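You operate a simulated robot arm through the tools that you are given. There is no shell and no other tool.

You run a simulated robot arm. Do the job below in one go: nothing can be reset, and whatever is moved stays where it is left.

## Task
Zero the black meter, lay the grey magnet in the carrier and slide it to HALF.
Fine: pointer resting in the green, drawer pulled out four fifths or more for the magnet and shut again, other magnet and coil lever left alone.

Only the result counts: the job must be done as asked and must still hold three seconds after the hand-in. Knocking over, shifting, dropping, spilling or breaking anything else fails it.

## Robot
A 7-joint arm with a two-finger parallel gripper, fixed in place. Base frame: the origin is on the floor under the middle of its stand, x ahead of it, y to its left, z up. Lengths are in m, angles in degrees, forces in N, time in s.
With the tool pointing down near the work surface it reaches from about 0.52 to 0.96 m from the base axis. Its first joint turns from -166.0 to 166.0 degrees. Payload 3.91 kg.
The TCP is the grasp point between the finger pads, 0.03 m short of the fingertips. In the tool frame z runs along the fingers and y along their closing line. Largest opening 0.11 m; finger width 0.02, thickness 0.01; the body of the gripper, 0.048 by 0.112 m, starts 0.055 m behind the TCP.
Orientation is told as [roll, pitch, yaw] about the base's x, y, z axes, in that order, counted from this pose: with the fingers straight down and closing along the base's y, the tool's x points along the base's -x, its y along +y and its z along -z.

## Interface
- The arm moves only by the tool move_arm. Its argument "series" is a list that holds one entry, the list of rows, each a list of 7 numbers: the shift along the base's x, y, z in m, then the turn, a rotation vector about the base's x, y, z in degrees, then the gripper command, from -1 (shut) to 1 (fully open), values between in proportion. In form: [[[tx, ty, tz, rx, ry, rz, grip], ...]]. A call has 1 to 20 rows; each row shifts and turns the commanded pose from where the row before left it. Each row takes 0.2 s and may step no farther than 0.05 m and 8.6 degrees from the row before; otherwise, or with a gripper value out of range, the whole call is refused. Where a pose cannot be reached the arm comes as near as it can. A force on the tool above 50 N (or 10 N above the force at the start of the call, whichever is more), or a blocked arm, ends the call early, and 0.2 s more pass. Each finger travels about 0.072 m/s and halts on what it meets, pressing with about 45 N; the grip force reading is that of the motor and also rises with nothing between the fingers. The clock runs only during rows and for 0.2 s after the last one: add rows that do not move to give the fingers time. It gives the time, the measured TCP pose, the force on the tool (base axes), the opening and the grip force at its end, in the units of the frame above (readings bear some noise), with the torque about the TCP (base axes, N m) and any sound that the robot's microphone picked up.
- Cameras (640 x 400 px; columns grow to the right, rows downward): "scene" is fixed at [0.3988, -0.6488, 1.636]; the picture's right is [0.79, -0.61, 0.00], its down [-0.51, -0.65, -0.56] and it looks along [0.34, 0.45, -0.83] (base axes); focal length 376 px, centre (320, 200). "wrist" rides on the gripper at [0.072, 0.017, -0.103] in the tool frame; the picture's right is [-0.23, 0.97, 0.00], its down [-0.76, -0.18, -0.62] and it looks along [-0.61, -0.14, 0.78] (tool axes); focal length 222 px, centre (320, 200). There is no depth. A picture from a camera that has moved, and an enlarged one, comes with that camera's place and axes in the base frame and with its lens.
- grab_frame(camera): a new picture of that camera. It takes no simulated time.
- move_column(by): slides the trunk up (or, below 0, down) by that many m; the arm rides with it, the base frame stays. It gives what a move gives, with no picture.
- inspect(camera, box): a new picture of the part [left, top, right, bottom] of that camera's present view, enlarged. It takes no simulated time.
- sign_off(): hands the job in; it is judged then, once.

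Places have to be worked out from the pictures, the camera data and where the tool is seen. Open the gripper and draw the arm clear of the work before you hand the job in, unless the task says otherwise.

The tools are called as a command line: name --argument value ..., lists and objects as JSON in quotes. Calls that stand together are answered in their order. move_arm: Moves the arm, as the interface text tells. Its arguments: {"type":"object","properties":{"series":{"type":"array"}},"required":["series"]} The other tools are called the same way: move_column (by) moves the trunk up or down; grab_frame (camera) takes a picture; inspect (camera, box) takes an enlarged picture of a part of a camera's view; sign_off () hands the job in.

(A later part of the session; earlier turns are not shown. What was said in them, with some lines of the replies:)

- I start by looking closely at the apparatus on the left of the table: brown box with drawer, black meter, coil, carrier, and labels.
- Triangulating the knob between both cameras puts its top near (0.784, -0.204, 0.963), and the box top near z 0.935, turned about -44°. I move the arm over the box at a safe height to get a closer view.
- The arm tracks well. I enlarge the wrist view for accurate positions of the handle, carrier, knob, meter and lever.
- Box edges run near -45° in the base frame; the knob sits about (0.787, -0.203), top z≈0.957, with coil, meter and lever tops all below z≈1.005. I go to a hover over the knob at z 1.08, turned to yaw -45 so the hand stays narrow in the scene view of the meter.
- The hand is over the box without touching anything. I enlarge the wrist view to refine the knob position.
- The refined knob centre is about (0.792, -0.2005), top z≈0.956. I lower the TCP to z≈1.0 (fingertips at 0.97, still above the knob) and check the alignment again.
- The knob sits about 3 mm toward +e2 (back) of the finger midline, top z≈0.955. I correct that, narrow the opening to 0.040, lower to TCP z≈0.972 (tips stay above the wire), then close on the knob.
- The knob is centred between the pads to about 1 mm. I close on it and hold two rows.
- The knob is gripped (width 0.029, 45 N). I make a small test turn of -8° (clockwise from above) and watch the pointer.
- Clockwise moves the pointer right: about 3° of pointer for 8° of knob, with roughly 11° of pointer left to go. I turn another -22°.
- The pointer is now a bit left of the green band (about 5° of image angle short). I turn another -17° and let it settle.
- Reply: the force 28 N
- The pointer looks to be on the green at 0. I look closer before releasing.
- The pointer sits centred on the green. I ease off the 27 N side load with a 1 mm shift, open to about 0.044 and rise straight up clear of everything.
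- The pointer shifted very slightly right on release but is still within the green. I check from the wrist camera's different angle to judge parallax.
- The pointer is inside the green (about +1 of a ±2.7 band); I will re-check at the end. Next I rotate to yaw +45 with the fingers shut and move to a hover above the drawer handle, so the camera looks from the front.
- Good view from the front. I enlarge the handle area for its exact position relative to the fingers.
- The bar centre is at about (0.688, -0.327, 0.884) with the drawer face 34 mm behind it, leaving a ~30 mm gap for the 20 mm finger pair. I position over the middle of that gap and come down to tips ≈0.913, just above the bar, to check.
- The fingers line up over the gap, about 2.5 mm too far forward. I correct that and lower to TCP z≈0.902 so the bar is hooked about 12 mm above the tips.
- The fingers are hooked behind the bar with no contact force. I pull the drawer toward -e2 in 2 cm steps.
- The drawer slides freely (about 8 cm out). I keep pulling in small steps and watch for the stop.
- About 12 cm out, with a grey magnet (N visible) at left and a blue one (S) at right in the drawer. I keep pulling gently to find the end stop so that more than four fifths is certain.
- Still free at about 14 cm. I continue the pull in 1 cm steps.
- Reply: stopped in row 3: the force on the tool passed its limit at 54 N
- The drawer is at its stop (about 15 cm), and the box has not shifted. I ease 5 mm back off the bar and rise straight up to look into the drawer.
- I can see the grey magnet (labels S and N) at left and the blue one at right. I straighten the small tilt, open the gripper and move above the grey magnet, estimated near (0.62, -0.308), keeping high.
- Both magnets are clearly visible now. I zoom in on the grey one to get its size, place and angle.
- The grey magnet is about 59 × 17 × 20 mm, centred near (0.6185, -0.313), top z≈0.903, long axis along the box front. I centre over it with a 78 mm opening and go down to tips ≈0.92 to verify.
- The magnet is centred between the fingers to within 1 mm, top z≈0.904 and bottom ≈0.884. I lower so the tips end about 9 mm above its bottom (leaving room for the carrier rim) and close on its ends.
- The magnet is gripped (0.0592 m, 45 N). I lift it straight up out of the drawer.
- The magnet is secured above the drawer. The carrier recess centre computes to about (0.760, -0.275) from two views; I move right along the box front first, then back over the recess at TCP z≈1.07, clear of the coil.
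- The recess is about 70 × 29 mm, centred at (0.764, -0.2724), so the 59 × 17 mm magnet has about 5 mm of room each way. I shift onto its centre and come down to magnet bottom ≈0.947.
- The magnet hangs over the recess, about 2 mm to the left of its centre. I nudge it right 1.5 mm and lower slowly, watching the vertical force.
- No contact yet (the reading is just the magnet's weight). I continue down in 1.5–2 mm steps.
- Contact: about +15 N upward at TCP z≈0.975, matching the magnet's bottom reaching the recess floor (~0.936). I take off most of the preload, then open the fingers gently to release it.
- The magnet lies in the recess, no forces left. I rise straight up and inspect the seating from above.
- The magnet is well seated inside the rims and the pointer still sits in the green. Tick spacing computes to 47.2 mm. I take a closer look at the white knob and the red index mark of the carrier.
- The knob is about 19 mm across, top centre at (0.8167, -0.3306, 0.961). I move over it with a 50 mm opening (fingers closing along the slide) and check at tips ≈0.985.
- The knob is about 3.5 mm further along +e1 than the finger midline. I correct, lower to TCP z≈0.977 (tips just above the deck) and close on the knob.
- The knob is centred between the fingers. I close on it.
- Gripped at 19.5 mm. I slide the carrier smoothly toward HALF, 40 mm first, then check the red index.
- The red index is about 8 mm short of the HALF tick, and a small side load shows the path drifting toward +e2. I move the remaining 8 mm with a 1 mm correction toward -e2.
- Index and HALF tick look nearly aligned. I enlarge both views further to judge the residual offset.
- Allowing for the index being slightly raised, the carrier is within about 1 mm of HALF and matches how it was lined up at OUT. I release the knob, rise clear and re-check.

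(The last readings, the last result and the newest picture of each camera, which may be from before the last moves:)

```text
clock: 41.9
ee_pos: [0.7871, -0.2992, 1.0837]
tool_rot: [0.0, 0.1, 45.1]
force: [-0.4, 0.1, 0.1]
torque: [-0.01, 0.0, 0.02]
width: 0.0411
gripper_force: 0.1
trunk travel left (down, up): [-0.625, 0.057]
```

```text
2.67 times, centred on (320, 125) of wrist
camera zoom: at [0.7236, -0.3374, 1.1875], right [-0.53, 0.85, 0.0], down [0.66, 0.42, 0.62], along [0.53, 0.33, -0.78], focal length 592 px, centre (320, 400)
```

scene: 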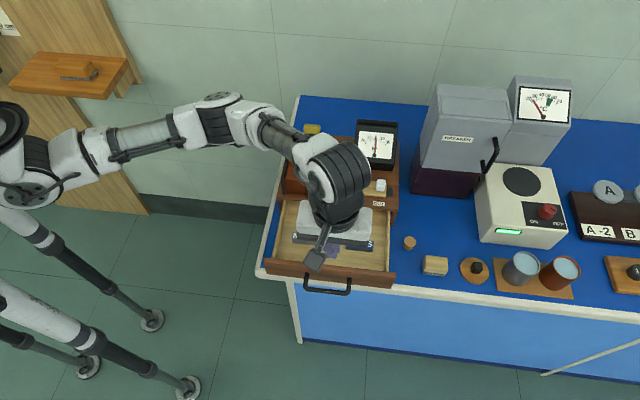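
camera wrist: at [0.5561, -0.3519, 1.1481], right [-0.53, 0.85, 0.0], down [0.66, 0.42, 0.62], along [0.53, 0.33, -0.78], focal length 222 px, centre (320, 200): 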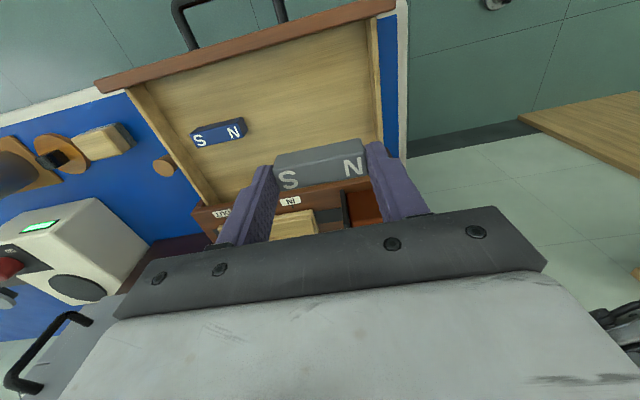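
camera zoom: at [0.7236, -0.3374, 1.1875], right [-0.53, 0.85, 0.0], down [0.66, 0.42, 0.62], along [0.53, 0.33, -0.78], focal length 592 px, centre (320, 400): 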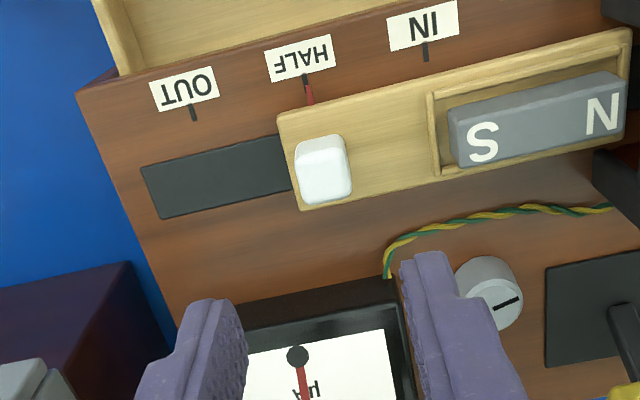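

The carrier stays at HALF after release, with the magnet in place. Next I close the fingers and go to a point in front of the drawer handle (bar now near (0.581, -0.433)) to push the drawer shut.

move_arm --series '[[[-0.0383, -0.0264, 0, 0, 0, 0, -0.5], [-0.0383, -0.0264, 0, 0, 0, 0, -1], [-0.0383, -0.0264, 0, 0, 0, 0, -1], [-0.0383, -0.0264, 0, 0, 0, 0, -1], [-0.0383, -0.0264, 0, 0, 0, 0, -1], [-0.0385, -0.0262, 0, 0, 0, 0, -1], [0, 0, 0, 0, 0, 0, -1]]]'

grab_frame --camera "wrist"

grab_frame --camera "scene"

inspect --camera "scene" --box '[350, 122, 402, 162]'

```text
clock: 43.5
ee_pos: [0.5557, -0.4594, 1.0823]
tool_rot: [-0.1, 0.1, 45.0]
force: [0.2, 0.6, 0.3]
torque: [-0.02, 0.06, -0.02]
width: 0.0002
gripper_force: 37.0
trunk travel left (down, up): [-0.625, 0.057]
```

```text
taken
camera wrist: at [0.4917, -0.4982, 1.1856], right [-0.53, 0.85, 0.0], down [0.66, 0.42, 0.62], along [0.53, 0.33, -0.78], focal length 222 px, centre (320, 200)
```

wrist: 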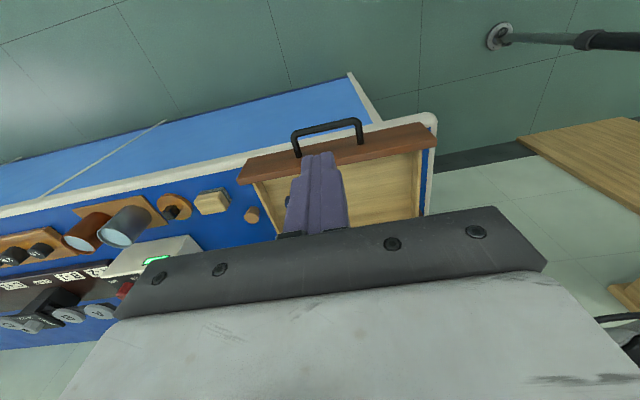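

```text
taken
```

scene: 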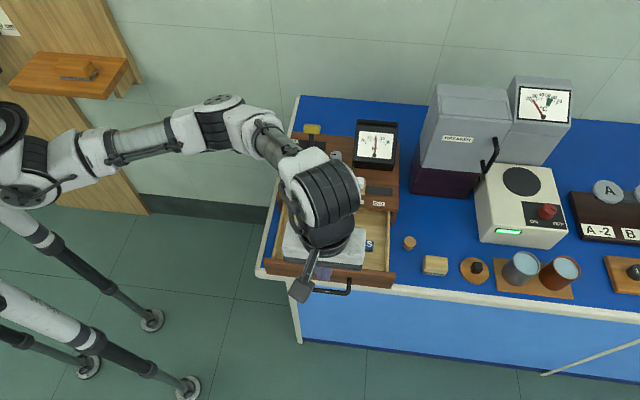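

```text
10.00 times, centred on (376, 142) of scene
camera zoom: at [0.3988, -0.6488, 1.636], right [0.79, -0.61, 0.0], down [-0.51, -0.65, -0.56], along [0.34, 0.45, -0.83], focal length 3760 px, centre (-240, 780)
```

zoom: 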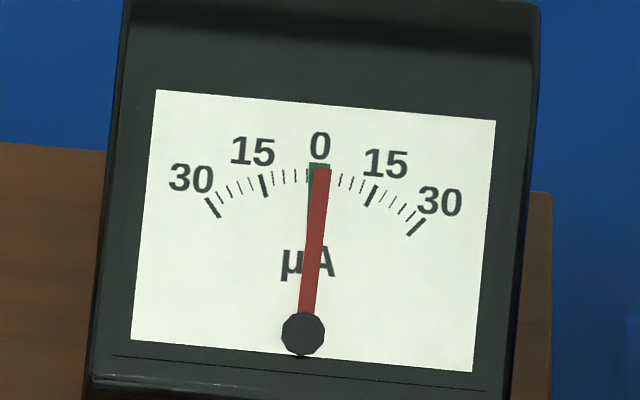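

The pointer is unchanged. I zoom in to place the fingers relative to the bar before descending.

inspect --camera "wrist" --box '[230, 80, 422, 200]'

```text
3.33 times, centred on (326, 140) of wrist
camera zoom: at [0.4917, -0.4982, 1.1856], right [-0.53, 0.85, 0.0], down [0.66, 0.42, 0.62], along [0.53, 0.33, -0.78], focal length 740 px, centre (300, 400)
```

zoom: 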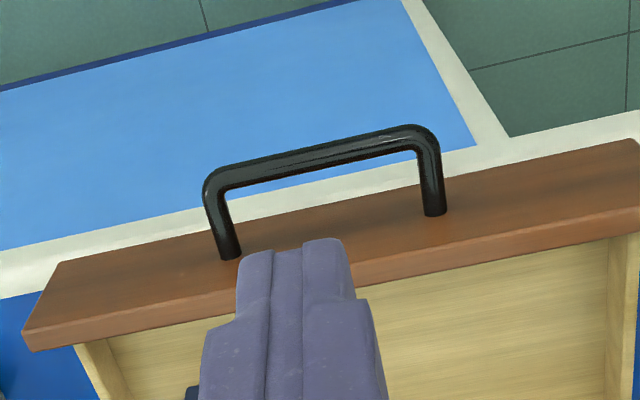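

The bar centre is at (0.582, -0.4325); my fingers are 23 mm in front of it and centred. I descend to TCP z≈0.902 in front of the bar.

move_arm --series '[[[0, 0, -0.045, 0, 0, 0, -1], [0, 0, -0.045, 0, 0, 0, -1], [0, 0, -0.045, 0, 0, 0, -1], [0, 0, -0.045, 0, 0, 0, -1], [0, 0, 0, 0, 0, 0, -1]]]'

inspect --camera "wrist" --box '[200, 80, 440, 230]'

inspect --camera "scene" --box '[255, 150, 415, 310]'

```text
clock: 44.7
ee_pos: [0.5538, -0.4586, 0.9041]
tool_rot: [-0.1, 0.1, 45.1]
force: [0.5, 1.3, -0.1]
torque: [0.03, 0.01, -0.03]
width: 0.0
gripper_force: 38.1
trunk travel left (down, up): [-0.625, 0.057]
```

```text
2.67 times, centred on (320, 155) of wrist
camera zoom: at [0.4904, -0.4973, 1.0077], right [-0.53, 0.85, 0.0], down [0.66, 0.42, 0.62], along [0.53, 0.33, -0.78], focal length 592 px, centre (320, 320)
```

zoom: 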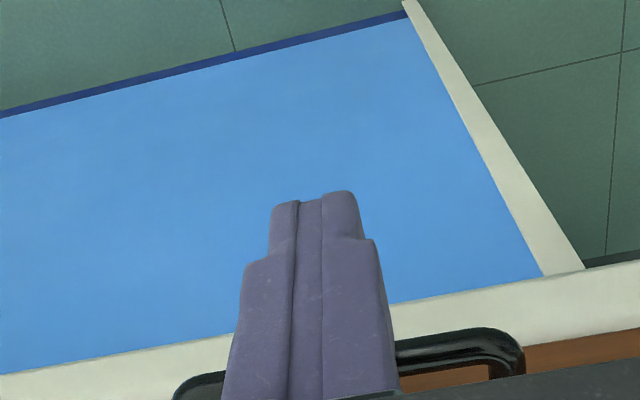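

```text
2.50 times, centred on (335, 230) of scene
camera zoom: at [0.3988, -0.6488, 1.636], right [0.79, -0.61, 0.0], down [-0.51, -0.65, -0.56], along [0.34, 0.45, -0.83], focal length 940 px, centre (282, 125)
```

zoom: 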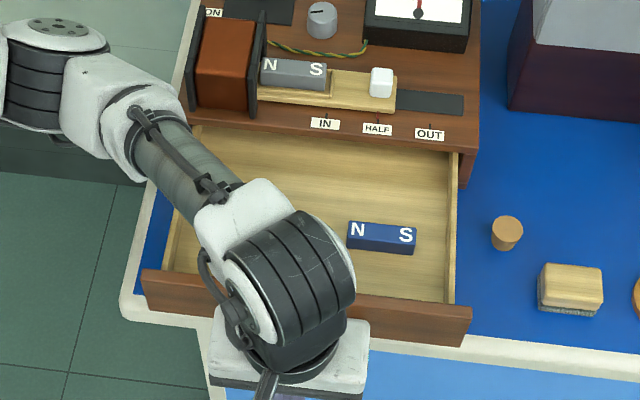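

The fingers are in front of the bar. I push along +e2 slowly for about 15 cm, leaving the last couple of centimetres for finer steps.

move_arm --series '[[[0.0071, 0.0071, 0, 0, 0, 0, -1], [0.0071, 0.0071, 0, 0, 0, 0, -1], [0.0071, 0.0071, 0, 0, 0, 0, -1], [0.0085, 0.0085, 0, 0, 0, 0, -1], [0.0099, 0.0099, 0, 0, 0, 0, -1], [0.0099, 0.0099, 0, 0, 0, 0, -1], [0.0099, 0.0099, 0, 0, 0, 0, -1], [0.0099, 0.0099, 0, 0, 0, 0, -1], [0.0099, 0.0099, 0, 0, 0, 0, -1], [0.0099, 0.0099, 0, 0, 0, 0, -1], [0.0085, 0.0085, 0, 0, 0, 0, -1], [0.0071, 0.0071, 0, 0, 0, 0, -1], [0, 0, 0, 0, 0, 0, -1]]]'

inspect --camera "scene" --box '[255, 130, 415, 290]'

grab_frame --camera "wrist"

```text
clock: 47.5
ee_pos: [0.66, -0.3526, 0.9024]
tool_rot: [0.0, 0.0, 45.1]
force: [0.6, 0.1, -0.4]
torque: [0.01, 0.0, 0.0]
width: 0.0
gripper_force: 37.9
trunk travel left (down, up): [-0.625, 0.057]
```

```text
2.50 times, centred on (335, 210) of scene
camera zoom: at [0.3988, -0.6488, 1.636], right [0.79, -0.61, 0.0], down [-0.51, -0.65, -0.56], along [0.34, 0.45, -0.83], focal length 940 px, centre (282, 175)
```

zoom: 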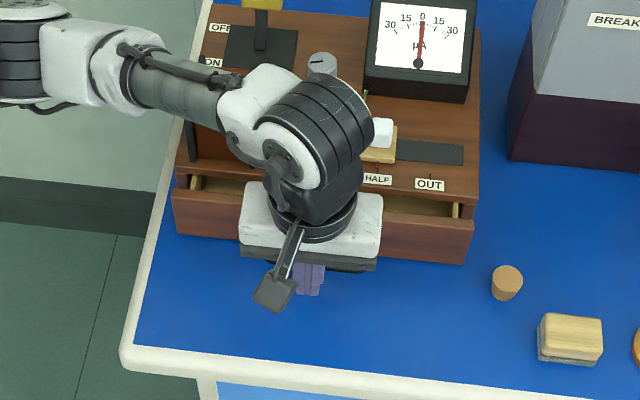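

```text
taken
camera wrist: at [0.5968, -0.3899, 1.0066], right [-0.53, 0.85, 0.0], down [0.66, 0.42, 0.62], along [0.53, 0.33, -0.78], focal length 222 px, centre (320, 200)
```

wrist: 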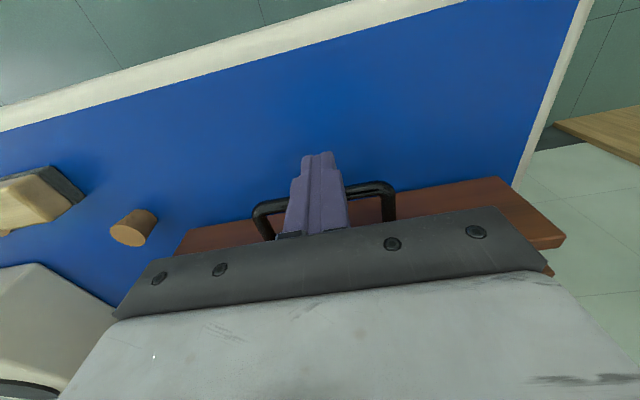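

The drawer is about 24 mm from shut. I push 16 mm further, then finish in small steps watching the force.

move_arm --series '[[[0.0042, 0.0042, 0, 0, 0, 0, -1], [0.0042, 0.0042, 0, 0, 0, 0, -1], [0.0028, 0.0028, 0, 0, 0, 0, -1], [0.0021, 0.0021, 0, 0, 0, 0, -1], [0.0014, 0.0014, 0, 0, 0, 0, -1], [0, 0, 0, 0, 0, 0, -1]]]'

inspect --camera "scene" --box '[265, 160, 405, 240]'

```text
clock: 48.9
ee_pos: [0.6744, -0.3371, 0.9024]
tool_rot: [-0.1, 0.1, 45.2]
force: [-2.2, -1.0, 0.0]
torque: [0.0, 0.01, -0.03]
width: 0.0001
gripper_force: 37.3
trunk travel left (down, up): [-0.625, 0.057]
```

```text
4.57 times, centred on (335, 200) of scene
camera zoom: at [0.3988, -0.6488, 1.636], right [0.79, -0.61, 0.0], down [-0.51, -0.65, -0.56], along [0.34, 0.45, -0.83], focal length 1719 px, centre (251, 200)
```

zoom: 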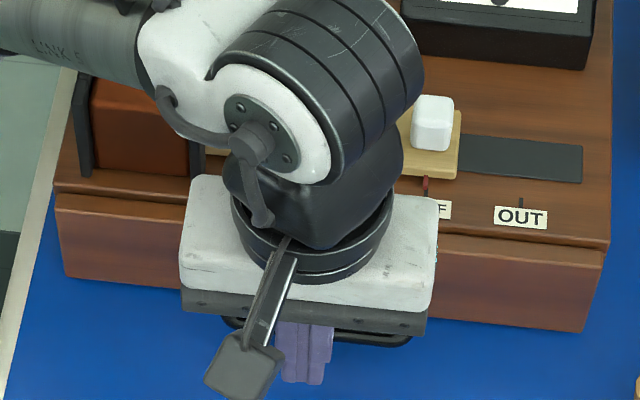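

It looks shut or very nearly so, with only light force. I press in 1–2 mm steps until the force shows it has bottomed out.

move_arm --series '[[[0.0011, 0.0011, 0, 0, 0, 0, -1], [0.0011, 0.0011, 0, 0, 0, 0, -1], [0, 0, 0, 0, 0, 0, -1]]]'

```text
clock: 49.7
ee_pos: [0.6759, -0.3375, 0.9019]
tool_rot: [0.0, 0.2, 44.9]
force: [-18.0, -12.7, -5.5]
torque: [-0.35, 0.2, 0.04]
width: 0.0
gripper_force: 38.1
trunk travel left (down, up): [-0.625, 0.057]
```

The force jumped to about 22 N at the original closed position, so the drawer is fully shut. I back away from the bar and rise clear.

move_arm --series '[[[-0.0035, -0.0035, 0, 0, 0, 0, -1], [-0.0141, -0.0141, 0, 0, 0, 0, -1], [-0.0141, -0.0141, 0, 0, 0, 0, -1], [0, 0, 0.04, 0, 0, 0, -1], [0, 0, 0.045, 0, 0, 0, -1], [0, 0, 0.045, 0, 0, 0, -1], [0, 0, 0.045, 0, 0, 0, -1], [-0.03, -0.02, 0.02, 0, 0, 0, -0.5], [-0.03, -0.02, 0.02, 0, 0, 0, 0], [-0.03, -0.02, 0.02, 0, 0, 0, 0], [0, 0, 0, 0, 0, 0, 0]]]'

grab_frame --camera "scene"

inspect --camera "scene" --box '[260, 120, 420, 240]'

inspect --camera "scene" --box '[350, 122, 402, 162]'

grab_frame --camera "wrist"

```text
clock: 52.1
ee_pos: [0.5543, -0.428, 1.1377]
tool_rot: [0.0, 0.1, 45.1]
force: [-0.6, 0.0, -0.1]
torque: [0.0, 0.0, 0.0]
width: 0.0551
gripper_force: 0.1
trunk travel left (down, up): [-0.625, 0.057]
```

```text
taken
```

scene: 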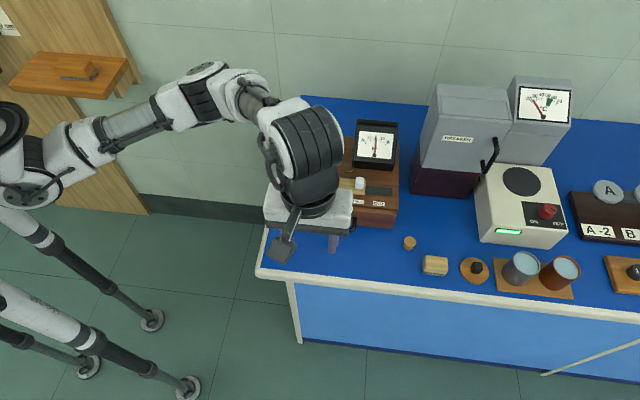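

```text
3.33 times, centred on (340, 180) of scene
camera zoom: at [0.3988, -0.6488, 1.636], right [0.79, -0.61, 0.0], down [-0.51, -0.65, -0.56], along [0.34, 0.45, -0.83], focal length 1253 px, centre (253, 267)
```

zoom: 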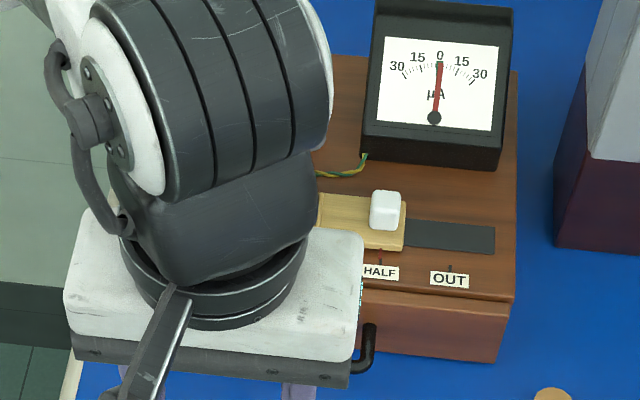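

```text
10.00 times, centred on (376, 142) of scene
camera zoom: at [0.3988, -0.6488, 1.636], right [0.79, -0.61, 0.0], down [-0.51, -0.65, -0.56], along [0.34, 0.45, -0.83], focal length 3760 px, centre (-240, 780)
```

zoom: 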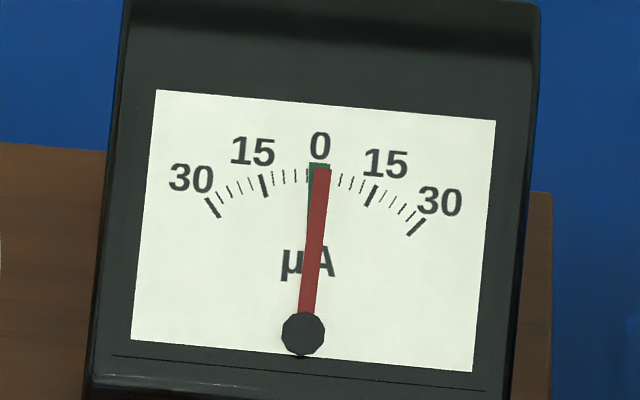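

```text
taken
camera wrist: at [0.4905, -0.4659, 1.2424], right [-0.53, 0.85, 0.0], down [0.66, 0.42, 0.62], along [0.53, 0.33, -0.78], focal length 222 px, centre (320, 200)
```

wrist: 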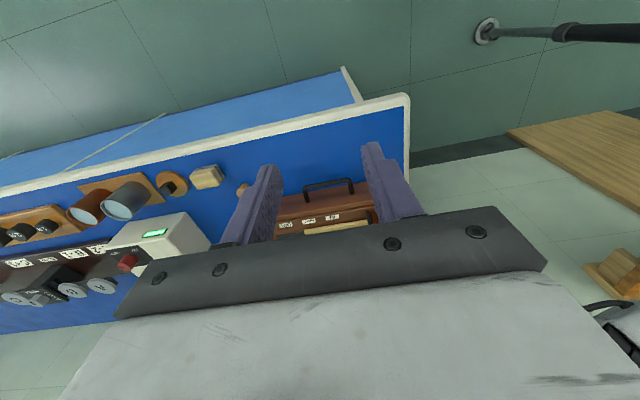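

Everything looks as it should; the hand still hides part of the box. I withdraw to roughly the starting position, fully open, for an unobstructed final check.

move_arm --series '[[[-0.01, 0.005, 0.04, 0, 0, 0, 0.5], [-0.01, 0.01, 0.04, 0, 0, 0, 1], [-0.01, 0.03, 0.03, 0, 0, 0, 1], [-0.01, 0.035, 0.01, 0, 0, 0, 1], [-0.01, 0.04, 0, 0, 0, 0, 1], [-0.015, 0.04, 0, 0, 0, 0, 1], [-0.01, 0.04, 0, 0, 0, 0, 1], [0, 0, 0, 0, 0, 0, 1], [0, 0, 0, 0, 0, 0, 1]]]'

grab_frame --camera "scene"

inspect --camera "scene" --box '[260, 100, 420, 240]'

inspect --camera "scene" --box '[265, 160, 405, 240]'

inspect --camera "scene" --box '[360, 128, 392, 148]'

```text
clock: 54.1
ee_pos: [0.4788, -0.2264, 1.2591]
tool_rot: [-0.1, 0.1, 45.1]
force: [0.2, -0.1, -0.2]
torque: [0.01, 0.0, 0.02]
width: 0.1101
gripper_force: 0.0
trunk travel left (down, up): [-0.625, 0.057]
```

```text
taken
```

scene: 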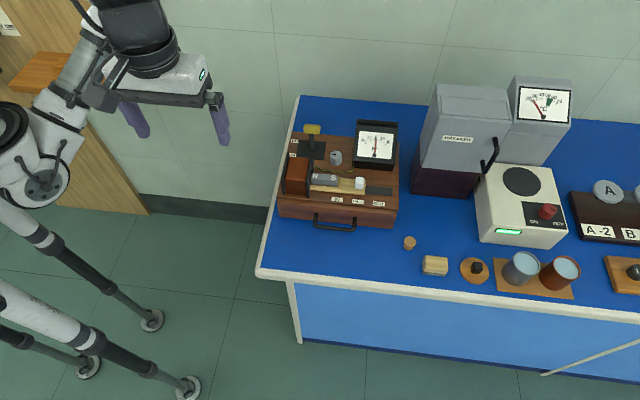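

```text
2.86 times, centred on (340, 170) of scene
camera zoom: at [0.3988, -0.6488, 1.636], right [0.79, -0.61, 0.0], down [-0.51, -0.65, -0.56], along [0.34, 0.45, -0.83], focal length 1074 px, centre (263, 286)
```

zoom: 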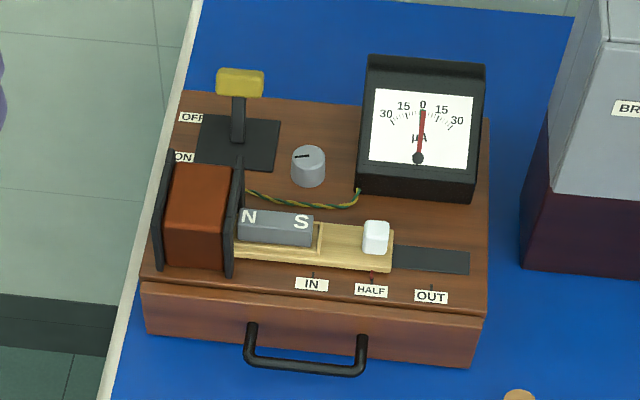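

```text
4.57 times, centred on (335, 200) of scene
camera zoom: at [0.3988, -0.6488, 1.636], right [0.79, -0.61, 0.0], down [-0.51, -0.65, -0.56], along [0.34, 0.45, -0.83], focal length 1719 px, centre (251, 200)
```

zoom: 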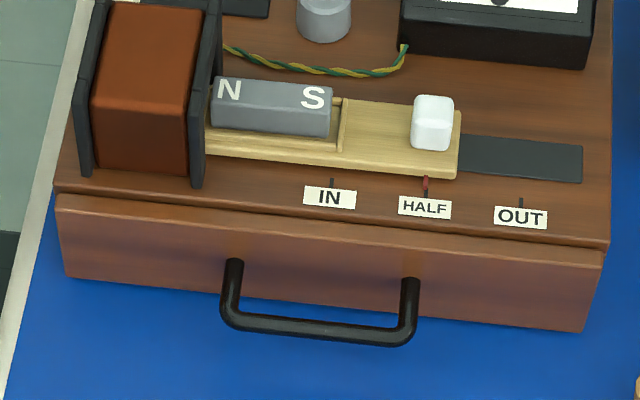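

```text
16.00 times, centred on (376, 138) of scene
camera zoom: at [0.3988, -0.6488, 1.636], right [0.79, -0.61, 0.0], down [-0.51, -0.65, -0.56], along [0.34, 0.45, -0.83], focal length 6016 px, centre (-576, 1192)
```

zoom: 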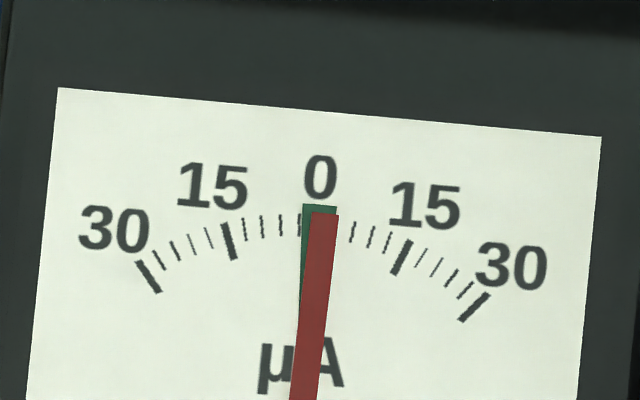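

The drawer is shut in its original place and the carrier index is on HALF with the grey magnet seated. The pointer is steady within the green, and the lever, box and other items match the first picture. The arm is clear with the gripper open, so I hand the job in.

sign_off

```text
The job is handed in.
```

I did every part of the job and handed it in. No verdict came back beyond the hand-in itself. Before handing in I checked each part on the cameras:

- **Black meter:** I turned the grey knob about 47° clockwise. The pointer now rests in the green, about 1 µA right of zero in a band of roughly ±2.7 µA. It did not move for the last 43 seconds or so of the run.
- **Drawer:** I pulled it out to its stop, about 15 cm, took the magnet out and pushed it shut. It sits in the same place as in the first picture.
- **Grey magnet:** It lies inside the recess of the carrier.
- **Carrier:** I slid it to HALF. Its red index is within about 1 mm of the HALF tick and did not shift when I let go.
- **Left alone:** The coil lever was not touched and matches the first picture. The blue magnet was not handled; it only moved with the drawer and is shut inside it. Nothing else on the table shows any change.

The arm is drawn clear of the work with the gripper fully open.
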